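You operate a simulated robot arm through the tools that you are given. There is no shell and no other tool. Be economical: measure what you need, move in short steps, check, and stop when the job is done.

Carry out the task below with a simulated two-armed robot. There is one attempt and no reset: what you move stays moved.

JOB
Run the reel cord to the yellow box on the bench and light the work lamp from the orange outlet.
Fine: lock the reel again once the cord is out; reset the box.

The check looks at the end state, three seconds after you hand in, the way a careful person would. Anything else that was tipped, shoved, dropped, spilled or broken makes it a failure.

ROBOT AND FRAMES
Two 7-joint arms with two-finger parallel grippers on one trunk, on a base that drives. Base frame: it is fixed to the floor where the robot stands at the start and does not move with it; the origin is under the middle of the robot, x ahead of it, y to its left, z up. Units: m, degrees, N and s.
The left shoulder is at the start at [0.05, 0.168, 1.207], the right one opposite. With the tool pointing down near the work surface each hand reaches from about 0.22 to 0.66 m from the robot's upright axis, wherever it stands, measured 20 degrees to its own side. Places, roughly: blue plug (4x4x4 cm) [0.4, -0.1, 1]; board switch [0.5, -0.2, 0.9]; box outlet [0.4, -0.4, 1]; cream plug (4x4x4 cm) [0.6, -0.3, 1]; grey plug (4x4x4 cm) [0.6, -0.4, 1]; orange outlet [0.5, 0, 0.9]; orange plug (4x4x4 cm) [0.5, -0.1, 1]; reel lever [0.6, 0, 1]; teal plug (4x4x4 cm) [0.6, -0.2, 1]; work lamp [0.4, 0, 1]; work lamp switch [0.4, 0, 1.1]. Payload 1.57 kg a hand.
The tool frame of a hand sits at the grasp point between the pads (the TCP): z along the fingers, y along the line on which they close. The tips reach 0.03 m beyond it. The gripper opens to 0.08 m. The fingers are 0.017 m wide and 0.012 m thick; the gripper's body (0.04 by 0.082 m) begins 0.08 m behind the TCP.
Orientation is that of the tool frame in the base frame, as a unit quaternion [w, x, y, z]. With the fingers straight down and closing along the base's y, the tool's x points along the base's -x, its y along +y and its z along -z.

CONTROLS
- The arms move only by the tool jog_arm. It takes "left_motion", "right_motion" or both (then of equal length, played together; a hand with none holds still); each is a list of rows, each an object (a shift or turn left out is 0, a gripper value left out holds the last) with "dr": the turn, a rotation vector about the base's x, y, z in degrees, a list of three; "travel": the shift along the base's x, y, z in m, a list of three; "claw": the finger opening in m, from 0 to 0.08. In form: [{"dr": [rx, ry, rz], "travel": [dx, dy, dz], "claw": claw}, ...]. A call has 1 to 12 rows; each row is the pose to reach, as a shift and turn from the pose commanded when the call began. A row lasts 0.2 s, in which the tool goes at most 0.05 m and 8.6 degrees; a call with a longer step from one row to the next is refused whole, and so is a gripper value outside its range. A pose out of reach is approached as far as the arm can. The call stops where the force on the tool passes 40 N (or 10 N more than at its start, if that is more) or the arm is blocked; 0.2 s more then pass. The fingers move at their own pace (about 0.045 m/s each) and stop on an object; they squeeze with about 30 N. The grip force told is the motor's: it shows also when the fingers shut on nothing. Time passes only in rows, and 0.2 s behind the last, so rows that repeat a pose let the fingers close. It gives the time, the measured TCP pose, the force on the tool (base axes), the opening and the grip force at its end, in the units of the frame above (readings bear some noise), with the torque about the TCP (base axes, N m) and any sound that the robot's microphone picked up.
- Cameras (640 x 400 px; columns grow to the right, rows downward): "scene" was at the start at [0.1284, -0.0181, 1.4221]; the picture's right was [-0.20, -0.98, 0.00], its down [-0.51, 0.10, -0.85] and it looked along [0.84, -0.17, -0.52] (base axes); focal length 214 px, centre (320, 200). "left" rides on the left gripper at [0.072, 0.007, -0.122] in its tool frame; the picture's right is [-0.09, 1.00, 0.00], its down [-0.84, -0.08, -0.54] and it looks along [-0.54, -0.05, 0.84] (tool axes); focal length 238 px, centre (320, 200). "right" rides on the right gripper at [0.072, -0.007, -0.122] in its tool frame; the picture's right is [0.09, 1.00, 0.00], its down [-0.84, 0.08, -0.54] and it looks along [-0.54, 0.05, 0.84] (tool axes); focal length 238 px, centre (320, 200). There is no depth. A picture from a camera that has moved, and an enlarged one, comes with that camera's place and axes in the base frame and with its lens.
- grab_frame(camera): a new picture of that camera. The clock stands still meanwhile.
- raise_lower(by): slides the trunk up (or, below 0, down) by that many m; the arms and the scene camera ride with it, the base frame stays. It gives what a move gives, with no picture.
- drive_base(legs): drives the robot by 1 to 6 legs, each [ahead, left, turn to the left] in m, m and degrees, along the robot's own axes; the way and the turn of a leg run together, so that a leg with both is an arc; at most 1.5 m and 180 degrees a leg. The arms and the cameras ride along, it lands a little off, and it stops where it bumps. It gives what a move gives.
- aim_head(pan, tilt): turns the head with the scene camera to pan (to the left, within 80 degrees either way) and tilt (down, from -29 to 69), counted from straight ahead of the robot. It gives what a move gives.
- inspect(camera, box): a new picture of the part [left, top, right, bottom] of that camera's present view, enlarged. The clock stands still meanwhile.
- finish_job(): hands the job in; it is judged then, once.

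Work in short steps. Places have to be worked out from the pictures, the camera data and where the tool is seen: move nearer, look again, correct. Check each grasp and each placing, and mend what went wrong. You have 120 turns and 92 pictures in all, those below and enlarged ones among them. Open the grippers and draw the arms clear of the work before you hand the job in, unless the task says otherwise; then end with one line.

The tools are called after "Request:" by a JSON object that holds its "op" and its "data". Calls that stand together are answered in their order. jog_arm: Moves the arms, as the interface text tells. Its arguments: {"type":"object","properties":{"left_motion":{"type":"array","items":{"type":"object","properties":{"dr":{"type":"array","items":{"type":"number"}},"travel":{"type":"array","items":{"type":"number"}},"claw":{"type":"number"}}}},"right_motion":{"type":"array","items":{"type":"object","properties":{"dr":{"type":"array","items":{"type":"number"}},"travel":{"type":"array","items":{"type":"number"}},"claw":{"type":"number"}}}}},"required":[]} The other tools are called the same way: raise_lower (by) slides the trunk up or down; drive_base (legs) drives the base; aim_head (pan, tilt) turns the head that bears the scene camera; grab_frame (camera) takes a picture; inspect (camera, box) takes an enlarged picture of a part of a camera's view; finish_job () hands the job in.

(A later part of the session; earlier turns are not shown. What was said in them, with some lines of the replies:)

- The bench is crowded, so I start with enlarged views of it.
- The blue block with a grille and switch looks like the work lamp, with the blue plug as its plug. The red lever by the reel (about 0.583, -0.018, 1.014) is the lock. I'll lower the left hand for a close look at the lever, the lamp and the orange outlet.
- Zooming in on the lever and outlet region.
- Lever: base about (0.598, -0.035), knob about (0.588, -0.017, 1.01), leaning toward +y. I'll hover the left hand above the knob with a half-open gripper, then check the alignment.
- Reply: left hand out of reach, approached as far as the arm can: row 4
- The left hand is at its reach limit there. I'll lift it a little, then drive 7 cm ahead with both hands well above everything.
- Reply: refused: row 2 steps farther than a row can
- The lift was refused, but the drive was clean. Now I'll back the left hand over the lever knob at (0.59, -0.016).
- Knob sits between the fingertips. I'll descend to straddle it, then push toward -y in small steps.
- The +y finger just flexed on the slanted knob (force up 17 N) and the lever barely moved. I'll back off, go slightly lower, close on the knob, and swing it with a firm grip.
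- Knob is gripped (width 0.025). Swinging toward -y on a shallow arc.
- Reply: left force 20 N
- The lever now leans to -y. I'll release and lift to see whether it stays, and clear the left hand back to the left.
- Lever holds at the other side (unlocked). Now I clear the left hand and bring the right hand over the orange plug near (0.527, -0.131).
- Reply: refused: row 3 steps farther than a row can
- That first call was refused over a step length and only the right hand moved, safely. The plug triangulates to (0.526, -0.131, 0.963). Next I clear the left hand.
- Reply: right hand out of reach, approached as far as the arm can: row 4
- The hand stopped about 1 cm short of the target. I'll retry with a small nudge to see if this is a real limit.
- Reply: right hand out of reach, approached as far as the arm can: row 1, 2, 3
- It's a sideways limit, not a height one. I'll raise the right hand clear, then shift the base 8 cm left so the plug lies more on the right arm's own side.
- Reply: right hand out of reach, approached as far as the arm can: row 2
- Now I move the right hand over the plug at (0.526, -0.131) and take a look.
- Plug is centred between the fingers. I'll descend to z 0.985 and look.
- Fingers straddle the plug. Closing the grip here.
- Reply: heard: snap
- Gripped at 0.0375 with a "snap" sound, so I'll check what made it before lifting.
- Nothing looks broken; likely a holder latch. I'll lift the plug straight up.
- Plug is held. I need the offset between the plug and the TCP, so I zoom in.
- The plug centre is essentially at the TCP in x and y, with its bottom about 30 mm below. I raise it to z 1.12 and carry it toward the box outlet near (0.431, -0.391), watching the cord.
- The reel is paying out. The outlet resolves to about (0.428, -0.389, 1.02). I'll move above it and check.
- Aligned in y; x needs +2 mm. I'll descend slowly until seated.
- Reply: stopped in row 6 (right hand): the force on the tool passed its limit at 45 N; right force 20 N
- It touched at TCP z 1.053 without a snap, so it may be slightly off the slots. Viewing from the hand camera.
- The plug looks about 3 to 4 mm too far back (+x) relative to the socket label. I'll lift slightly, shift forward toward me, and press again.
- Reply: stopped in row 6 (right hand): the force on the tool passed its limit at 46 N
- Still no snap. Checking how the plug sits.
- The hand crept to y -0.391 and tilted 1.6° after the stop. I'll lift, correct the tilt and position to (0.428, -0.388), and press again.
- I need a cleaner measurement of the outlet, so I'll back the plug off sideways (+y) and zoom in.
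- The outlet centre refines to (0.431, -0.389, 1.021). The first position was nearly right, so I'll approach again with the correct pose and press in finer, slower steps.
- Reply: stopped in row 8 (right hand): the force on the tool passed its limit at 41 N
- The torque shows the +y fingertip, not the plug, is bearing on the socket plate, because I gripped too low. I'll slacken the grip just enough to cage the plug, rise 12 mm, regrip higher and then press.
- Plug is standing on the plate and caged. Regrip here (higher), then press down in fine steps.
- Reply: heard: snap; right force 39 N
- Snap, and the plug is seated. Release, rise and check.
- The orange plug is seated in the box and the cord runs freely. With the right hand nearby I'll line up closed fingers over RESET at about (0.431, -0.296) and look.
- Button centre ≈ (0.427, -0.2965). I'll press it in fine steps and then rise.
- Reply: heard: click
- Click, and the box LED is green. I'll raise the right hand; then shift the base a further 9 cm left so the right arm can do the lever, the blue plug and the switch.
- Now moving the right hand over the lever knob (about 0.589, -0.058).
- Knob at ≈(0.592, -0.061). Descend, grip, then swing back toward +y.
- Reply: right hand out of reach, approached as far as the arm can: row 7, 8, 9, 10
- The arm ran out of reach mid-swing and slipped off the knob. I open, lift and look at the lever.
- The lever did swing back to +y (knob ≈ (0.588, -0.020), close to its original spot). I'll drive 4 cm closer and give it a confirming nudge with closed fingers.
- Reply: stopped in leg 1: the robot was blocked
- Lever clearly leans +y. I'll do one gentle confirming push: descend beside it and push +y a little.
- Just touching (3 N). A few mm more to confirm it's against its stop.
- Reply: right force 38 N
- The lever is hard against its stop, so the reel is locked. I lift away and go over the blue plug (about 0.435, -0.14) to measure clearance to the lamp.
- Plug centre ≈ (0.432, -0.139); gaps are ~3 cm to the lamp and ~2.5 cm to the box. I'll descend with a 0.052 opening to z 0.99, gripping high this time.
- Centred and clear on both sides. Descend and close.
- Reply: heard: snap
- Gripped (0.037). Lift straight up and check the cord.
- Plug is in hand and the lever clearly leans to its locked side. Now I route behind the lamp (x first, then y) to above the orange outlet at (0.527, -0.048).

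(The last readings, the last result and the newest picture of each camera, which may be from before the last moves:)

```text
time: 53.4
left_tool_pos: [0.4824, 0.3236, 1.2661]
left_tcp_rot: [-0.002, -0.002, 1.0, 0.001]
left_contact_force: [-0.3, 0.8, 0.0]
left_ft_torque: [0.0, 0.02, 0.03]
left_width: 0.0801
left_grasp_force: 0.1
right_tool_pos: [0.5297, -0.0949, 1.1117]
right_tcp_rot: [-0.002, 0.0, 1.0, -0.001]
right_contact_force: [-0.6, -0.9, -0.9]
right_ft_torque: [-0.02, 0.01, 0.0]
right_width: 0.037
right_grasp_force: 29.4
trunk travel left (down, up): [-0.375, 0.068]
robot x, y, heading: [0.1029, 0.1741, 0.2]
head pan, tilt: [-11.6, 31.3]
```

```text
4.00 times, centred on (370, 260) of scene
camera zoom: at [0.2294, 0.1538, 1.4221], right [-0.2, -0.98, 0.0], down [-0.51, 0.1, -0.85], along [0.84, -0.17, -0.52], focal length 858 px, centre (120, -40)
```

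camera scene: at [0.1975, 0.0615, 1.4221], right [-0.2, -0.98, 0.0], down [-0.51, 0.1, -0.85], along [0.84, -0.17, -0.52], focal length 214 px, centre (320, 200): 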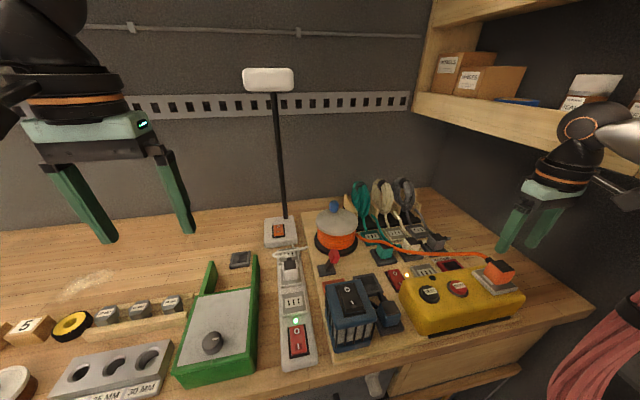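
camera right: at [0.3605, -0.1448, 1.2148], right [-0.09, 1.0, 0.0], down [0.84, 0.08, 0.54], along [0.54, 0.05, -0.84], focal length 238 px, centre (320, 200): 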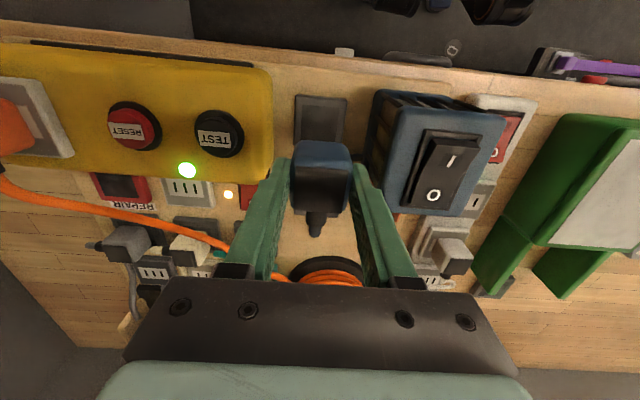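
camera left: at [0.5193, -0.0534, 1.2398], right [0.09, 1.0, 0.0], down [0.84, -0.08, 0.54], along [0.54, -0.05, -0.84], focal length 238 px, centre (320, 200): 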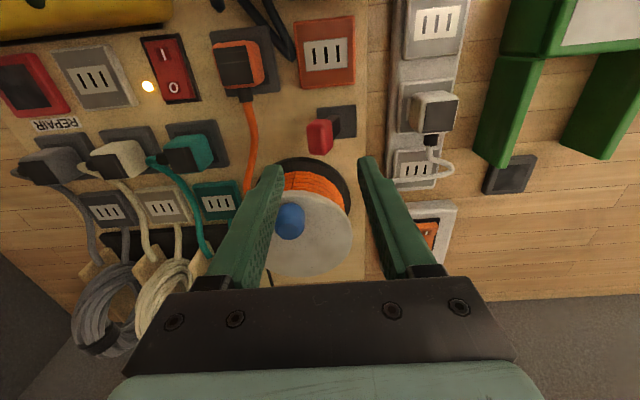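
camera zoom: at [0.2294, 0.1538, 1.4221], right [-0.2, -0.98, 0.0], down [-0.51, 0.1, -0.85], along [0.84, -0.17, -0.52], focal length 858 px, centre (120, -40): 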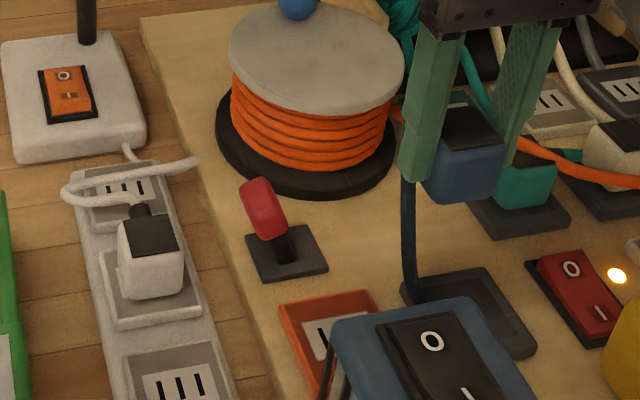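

Outlet centre ≈ (0.527, -0.0465). The lamp's cord lies across a corner of the plate, so I'll move above and look at where it goes.

Request:
{"op": "jog_arm", "data": {"right_motion": [{"travel": [0.0, 0.025, 0.0]}, {"travel": [-0.0025, 0.048, -0.005]}, {"travel": [-0.0025, 0.048, -0.025]}, {"travel": [-0.0025, 0.048, -0.04]}]}}

Request:
{"op": "inspect", "data": {"camera": "right", "box": [220, 60, 420, 185]}}

Request:
{"op": "inspect", "data": {"camera": "scene", "box": [290, 210, 450, 310]}}

```text
time: 54.4
left_tool_pos: [0.4828, 0.3217, 1.2664]
left_tcp_rot: [-0.001, -0.001, 1.0, 0.0]
left_contact_force: [0.9, 0.4, 0.4]
left_ft_torque: [-0.03, 0.0, 0.0]
left_width: 0.08
left_grasp_force: 0.1
right_tool_pos: [0.5243, -0.0459, 1.0704]
right_tcp_rot: [-0.002, 0.0, 1.0, 0.0]
right_contact_force: [0.0, 0.3, -0.5]
right_ft_torque: [0.0, -0.02, -0.01]
right_width: 0.0373
right_grasp_force: 30.5
trunk travel left (down, up): [-0.375, 0.068]
robot x, y, heading: [0.1063, 0.1702, 0.1]
head pan, tilt: [-11.6, 31.3]
```

```text
3.20 times, centred on (320, 122) of right
camera zoom: at [0.4528, -0.0517, 1.1925], right [-0.09, 1.0, 0.0], down [0.84, 0.08, 0.54], along [0.54, 0.05, -0.84], focal length 763 px, centre (320, 448)
```

zoom: 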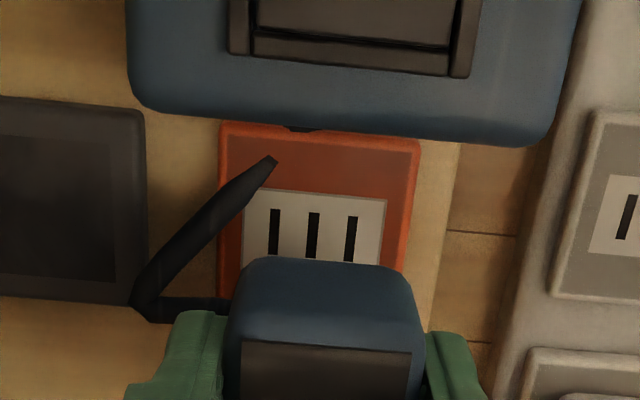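

```text
4.00 times, centred on (370, 260) of scene
camera zoom: at [0.2295, 0.153, 1.4221], right [-0.2, -0.98, 0.0], down [-0.51, 0.1, -0.85], along [0.84, -0.17, -0.52], focal length 858 px, centre (120, -40)
```

zoom: 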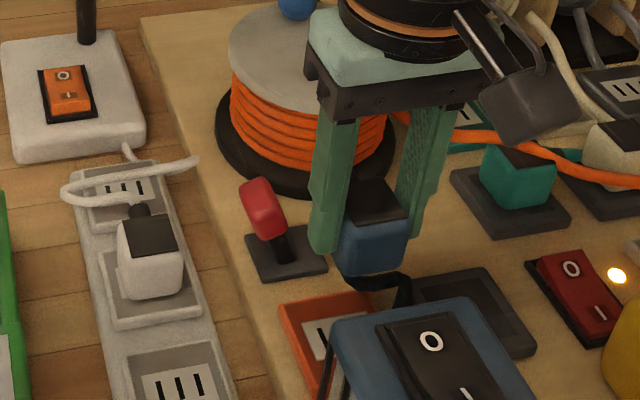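

The cord curls around the -y side, outside the plug's footprint. I correct x by +3 mm and descend slowly; seating is expected near z 0.99.

Request:
{"op": "jog_arm", "data": {"right_motion": [{"travel": [0.003, -0.001, -0.02]}, {"travel": [0.003, -0.001, -0.04]}, {"travel": [0.003, -0.001, -0.055]}, {"travel": [0.003, -0.001, -0.065]}, {"travel": [0.003, -0.001, -0.07]}]}}

Request:
{"op": "inspect", "data": {"camera": "right", "box": [220, 60, 420, 185]}}

```text
time: 55.6
left_tool_pos: [0.4823, 0.3234, 1.2661]
left_tcp_rot: [-0.002, -0.001, 1.0, 0.001]
left_contact_force: [-0.4, 0.4, 0.5]
left_ft_torque: [-0.01, -0.04, -0.03]
left_width: 0.0799
left_grasp_force: 0.0
right_tool_pos: [0.5295, -0.0469, 1.0003]
right_tcp_rot: [-0.002, 0.0, 1.0, -0.001]
right_contact_force: [0.8, -0.1, -0.9]
right_ft_torque: [-0.02, -0.02, 0.0]
right_width: 0.0369
right_grasp_force: 29.7
trunk travel left (down, up): [-0.375, 0.068]
robot x, y, heading: [0.1009, 0.1711, -0.1]
head pan, tilt: [-11.6, 31.3]
```

```text
3.20 times, centred on (320, 122) of right
camera zoom: at [0.4575, -0.0527, 1.1229], right [-0.09, 1.0, 0.0], down [0.84, 0.08, 0.54], along [0.54, 0.05, -0.84], focal length 763 px, centre (320, 448)
```

zoom: 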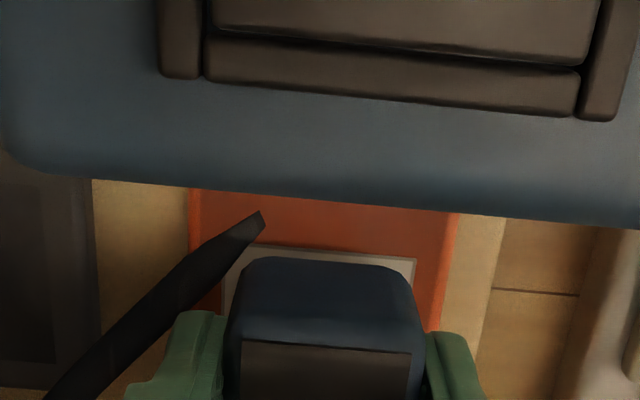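

Aligned in y; x 2 mm too far. I correct and press in fine steps.

Request:
{"op": "jog_arm", "data": {"right_motion": [{"travel": [-0.002, 0, -0.003]}, {"travel": [-0.002, 0, -0.006]}, {"travel": [-0.002, 0, -0.008]}, {"travel": [-0.002, 0, -0.01]}, {"travel": [-0.002, 0, -0.012]}, {"travel": [-0.002, 0, -0.014]}, {"travel": [-0.002, 0, -0.016]}, {"travel": [-0.002, 0, -0.018]}]}}

```text
time: 57.4
left_tool_pos: [0.4804, 0.3227, 1.2676]
left_tcp_rot: [-0.001, -0.001, 1.0, 0.001]
left_contact_force: [0.1, 0.6, 0.1]
left_ft_torque: [0.04, 0.03, 0.01]
left_width: 0.0801
left_grasp_force: 0.1
right_tool_pos: [0.5261, -0.0487, 0.9868]
right_tcp_rot: [0.004, 0.001, 1.0, -0.001]
right_contact_force: [2.1, -12.3, 38.8]
right_ft_torque: [0.28, 0.5, 0.19]
right_width: 0.0371
right_grasp_force: 29.8
trunk travel left (down, up): [-0.375, 0.068]
robot x, y, heading: [0.1049, 0.1699, 0.1]
head pan, tilt: [-11.6, 31.3]
heard: snap
```

Snap again at z 0.987, so it's seated. Release, lift straight up and check.

Request:
{"op": "jog_arm", "data": {"right_motion": [{"claw": 0.05}, {"claw": 0.05}, {"claw": 0.05, "travel": [0, 0, 0.01]}, {"travel": [0, 0, 0.05]}, {"travel": [0, 0, 0.09]}, {"travel": [-0.01, -0.02, 0.13]}, {"travel": [-0.04, -0.04, 0.15]}]}}

Request:
{"op": "grab_frame", "data": {"camera": "right"}}

Request:
{"op": "inspect", "data": {"camera": "scene", "box": [290, 210, 450, 310]}}

```text
time: 59.0
left_tool_pos: [0.4815, 0.3233, 1.2659]
left_tcp_rot: [0.0, -0.001, 1.0, 0.001]
left_contact_force: [0.2, 0.2, 0.1]
left_ft_torque: [0.06, -0.02, 0.01]
left_width: 0.0799
left_grasp_force: 0.1
right_tool_pos: [0.4851, -0.0872, 1.1328]
right_tcp_rot: [-0.003, 0.001, 1.0, -0.001]
right_contact_force: [-0.3, -0.1, 0.0]
right_ft_torque: [-0.01, -0.02, 0.0]
right_width: 0.0499
right_grasp_force: 0.0
trunk travel left (down, up): [-0.375, 0.068]
robot x, y, heading: [0.1003, 0.1712, -0.0]
head pan, tilt: [-11.6, 31.3]
```

```text
29 pictures are left
camera right: at [0.4136, -0.0927, 1.2557], right [-0.09, 1.0, 0.0], down [0.84, 0.08, 0.54], along [0.54, 0.05, -0.84], focal length 238 px, centre (320, 200)
```

right: 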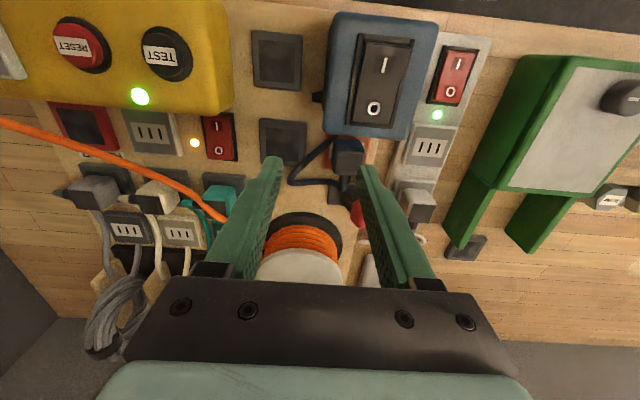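

```text
4.00 times, centred on (370, 260) of scene
camera zoom: at [0.2284, 0.1527, 1.4222], right [-0.2, -0.98, 0.0], down [-0.51, 0.1, -0.85], along [0.84, -0.17, -0.52], focal length 858 px, centre (120, -40)
```

zoom: 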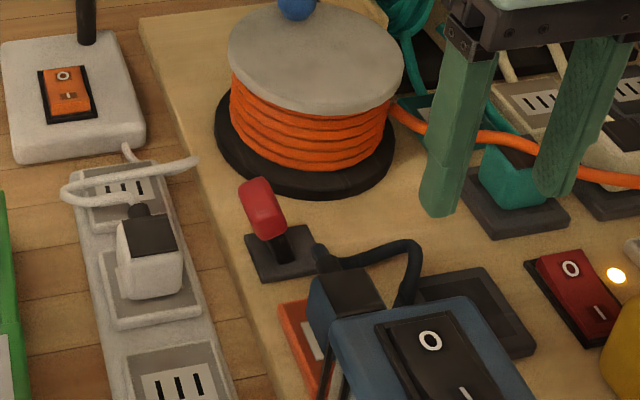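

The blue plug is in and the cord is clear of the lever. Lamp rocker "I" end is at ≈(0.420, -0.044), "O" at 0.451. I'll close the fingers and hover over the I end.

Request:
{"op": "jog_arm", "data": {"right_motion": [{"claw": 0.0, "travel": [-0.03, 0.015, 0.01]}, {"claw": 0.0, "travel": [-0.06, 0.035, 0.005]}, {"claw": 0.0, "travel": [-0.071, 0.0425, -0.01]}, {"claw": 0.0, "travel": [-0.071, 0.0425, -0.02]}]}}

Request:
{"op": "inspect", "data": {"camera": "right", "box": [220, 60, 420, 185]}}

Request:
{"op": "inspect", "data": {"camera": "scene", "box": [310, 250, 430, 325]}}

```text
time: 60.0
left_tool_pos: [0.4824, 0.3227, 1.2662]
left_tcp_rot: [-0.002, -0.001, 1.0, 0.001]
left_contact_force: [-0.1, 0.1, 1.0]
left_ft_torque: [0.03, 0.01, -0.01]
left_width: 0.0798
left_grasp_force: 0.0
right_tool_pos: [0.4161, -0.0454, 1.1132]
right_tcp_rot: [-0.003, 0.001, 1.0, -0.001]
right_contact_force: [0.0, 0.0, -0.3]
right_ft_torque: [0.0, 0.03, 0.03]
right_width: 0.0003
right_grasp_force: 21.6
trunk travel left (down, up): [-0.375, 0.068]
robot x, y, heading: [0.1009, 0.1681, 0.1]
head pan, tilt: [-11.6, 31.3]
```

```text
3.20 times, centred on (320, 122) of right
camera zoom: at [0.3438, -0.0516, 1.2362], right [-0.09, 1.0, 0.0], down [0.84, 0.08, 0.54], along [0.54, 0.05, -0.84], focal length 763 px, centre (320, 448)
```

zoom: 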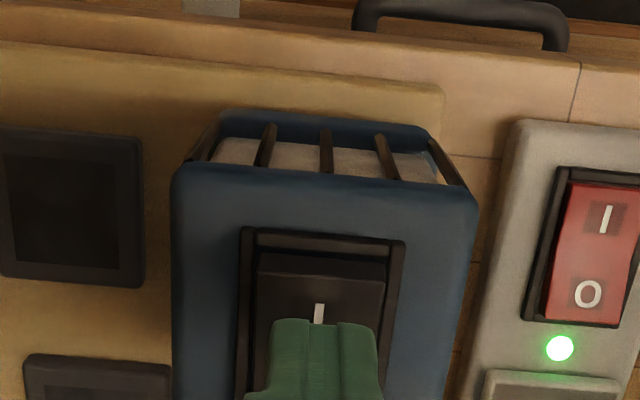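

```text
5.33 times, centred on (370, 288) of scene
camera zoom: at [0.2296, 0.153, 1.4221], right [-0.2, -0.98, 0.0], down [-0.51, 0.1, -0.85], along [0.84, -0.17, -0.52], focal length 1144 px, centre (53, -267)
```

zoom: 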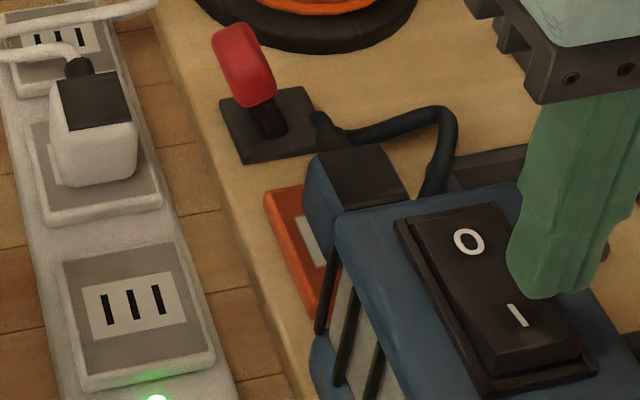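

The I end of the rocker is up (off). I press it straight down gently at x ≈ 0.412.

Request:
{"op": "jog_arm", "data": {"right_motion": [{"travel": [-0.004, 0.0005, -0.01]}, {"travel": [-0.004, 0.0005, -0.018]}, {"travel": [-0.004, 0.0005, -0.021]}, {"travel": [-0.004, 0.0005, -0.024]}, {"travel": [-0.004, 0.0005, -0.027]}, {"travel": [-0.004, 0.0005, -0.03]}, {"travel": [-0.004, 0.0005, -0.033]}]}}

Request:
{"op": "inspect", "data": {"camera": "scene", "box": [310, 250, 430, 325]}}

```text
time: 61.6
left_tool_pos: [0.4806, 0.3237, 1.2677]
left_tcp_rot: [-0.001, -0.001, 1.0, 0.001]
left_contact_force: [0.8, -0.6, -0.8]
left_ft_torque: [0.01, 0.01, 0.04]
left_width: 0.0797
left_grasp_force: 0.1
right_tool_pos: [0.4101, -0.044, 1.0823]
right_tcp_rot: [0.002, 0.0, 1.0, -0.001]
right_contact_force: [-1.5, -5.5, 29.6]
right_ft_torque: [-0.17, -0.18, 0.04]
right_width: 0.0002
right_grasp_force: 20.7
trunk travel left (down, up): [-0.375, 0.068]
robot x, y, heading: [0.1018, 0.1665, -0.2]
head pan, tilt: [-11.6, 31.3]
```

```text
5.33 times, centred on (370, 288) of scene
camera zoom: at [0.2275, 0.1534, 1.423], right [-0.2, -0.98, 0.0], down [-0.51, 0.1, -0.86], along [0.84, -0.17, -0.52], focal length 1144 px, centre (53, -267)
```

zoom: 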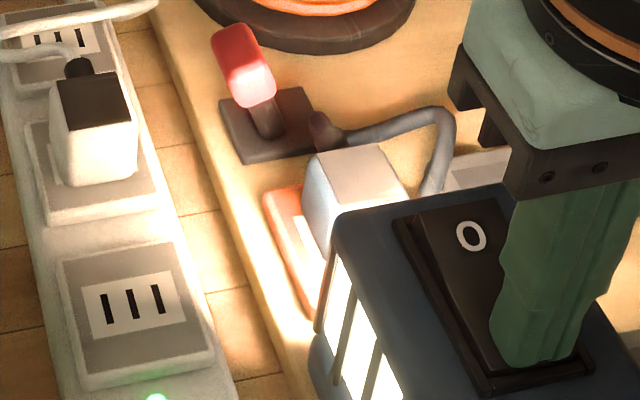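

The work lamp is lit, which confirms the whole chain. I lift away, draw both arms clear, and open the gripper.

Request:
{"op": "jog_arm", "data": {"right_motion": [{"travel": [0, 0, 0.04]}, {"travel": [0, 0, 0.08]}, {"travel": [-0.01, -0.03, 0.11], "claw": 0.08}, {"travel": [-0.02, -0.06, 0.14]}, {"travel": [-0.04, -0.09, 0.17]}, {"travel": [-0.04, -0.09, 0.17]}]}}

Request:
{"op": "grab_frame", "data": {"camera": "scene"}}

Request:
{"op": "grab_frame", "data": {"camera": "right"}}

Request:
{"op": "inspect", "data": {"camera": "scene", "box": [300, 200, 540, 350]}}

```text
time: 63.0
left_tool_pos: [0.4823, 0.3231, 1.2669]
left_tcp_rot: [-0.002, -0.001, 1.0, 0.001]
left_contact_force: [0.1, 0.8, 0.1]
left_ft_torque: [-0.01, 0.03, -0.03]
left_width: 0.0797
left_grasp_force: 0.1
right_tool_pos: [0.3693, -0.1345, 1.2497]
right_tcp_rot: [-0.003, 0.0, 1.0, 0.0]
right_contact_force: [0.2, 0.1, 0.0]
right_ft_torque: [-0.03, 0.02, -0.02]
right_width: 0.08
right_grasp_force: 0.1
trunk travel left (down, up): [-0.375, 0.068]
robot x, y, heading: [0.1001, 0.1702, -0.0]
head pan, tilt: [-11.6, 31.3]
```

```text
24 pictures are left
camera scene: at [0.2299, 0.1535, 1.422], right [-0.2, -0.98, 0.0], down [-0.51, 0.1, -0.85], along [0.84, -0.17, -0.52], focal length 214 px, centre (320, 200)
```

scene: 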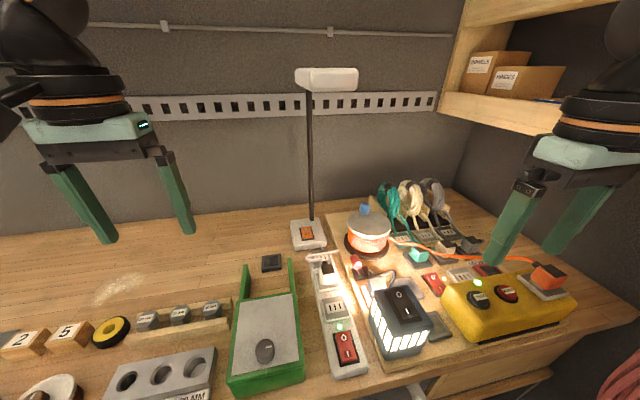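

```text
23 pictures are left
camera right: at [0.298, -0.1403, 1.3722], right [-0.09, 1.0, 0.0], down [0.84, 0.08, 0.54], along [0.53, 0.05, -0.84], focal length 238 px, centre (320, 200)
```

right: 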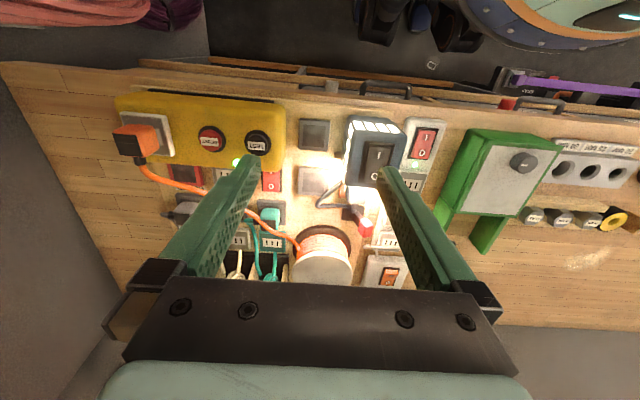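

```text
2.67 times, centred on (420, 275) of scene
camera zoom: at [0.2299, 0.1535, 1.422], right [-0.2, -0.98, 0.0], down [-0.51, 0.1, -0.85], along [0.84, -0.17, -0.52], focal length 572 px, centre (53, 0)
```

zoom: 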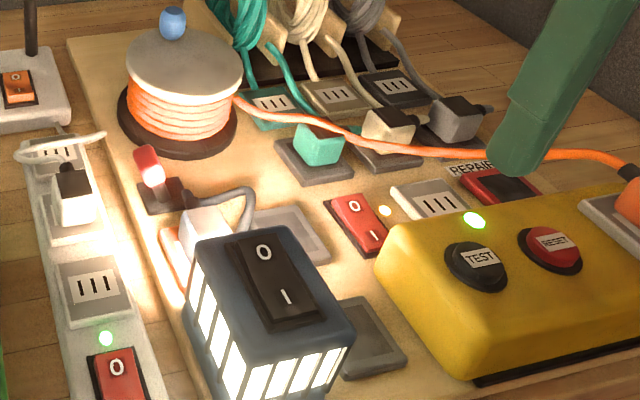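

Lamp lit, box LED green, reel lever back in its locked position, and nothing else disturbed. I'll back the base off the bench a little before handing in.

Request:
{"op": "drive_base", "data": {"legs": [[-0.06, 0, 0]]}}

Request:
{"op": "grab_frame", "data": {"camera": "scene"}}

```text
time: 63.9
left_tool_pos: [0.4216, 0.3223, 1.2672]
left_tcp_rot: [0.0, 0.0, 1.0, 0.001]
left_contact_force: [0.5, -0.2, 0.4]
left_ft_torque: [0.0, -0.06, 0.0]
left_width: 0.0798
left_grasp_force: 0.0
right_tool_pos: [0.3094, -0.1342, 1.2487]
right_tcp_rot: [-0.001, 0.0, 1.0, -0.001]
right_contact_force: [-0.6, 0.5, -0.3]
right_ft_torque: [0.03, -0.03, 0.02]
right_width: 0.08
right_grasp_force: 0.1
trunk travel left (down, up): [-0.375, 0.068]
robot x, y, heading: [0.0429, 0.173, 0.1]
head pan, tilt: [-11.6, 31.3]
```

```text
21 pictures are left
camera scene: at [0.1696, 0.153, 1.4223], right [-0.2, -0.98, 0.0], down [-0.51, 0.1, -0.85], along [0.84, -0.17, -0.52], focal length 214 px, centre (320, 200)
```

scene: 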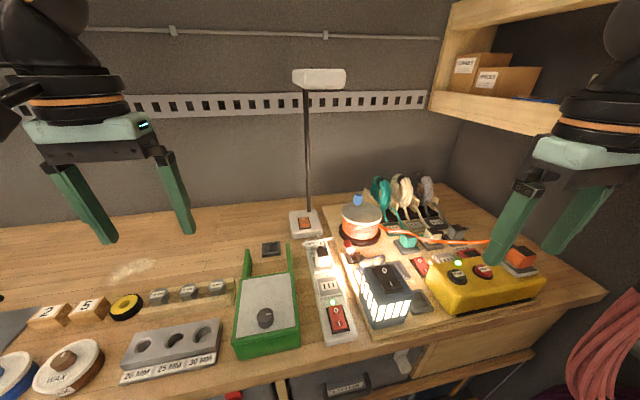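

Everything is in its final state, so I'm handing in.

Request:
{"op": "finish_job", "data": {}}

```text
The job is handed in.
```

The job is handed in: the reel cord is plugged into the yellow box, the reel is locked again, the box is reset (green light), and the work lamp is lit from the orange outlet.
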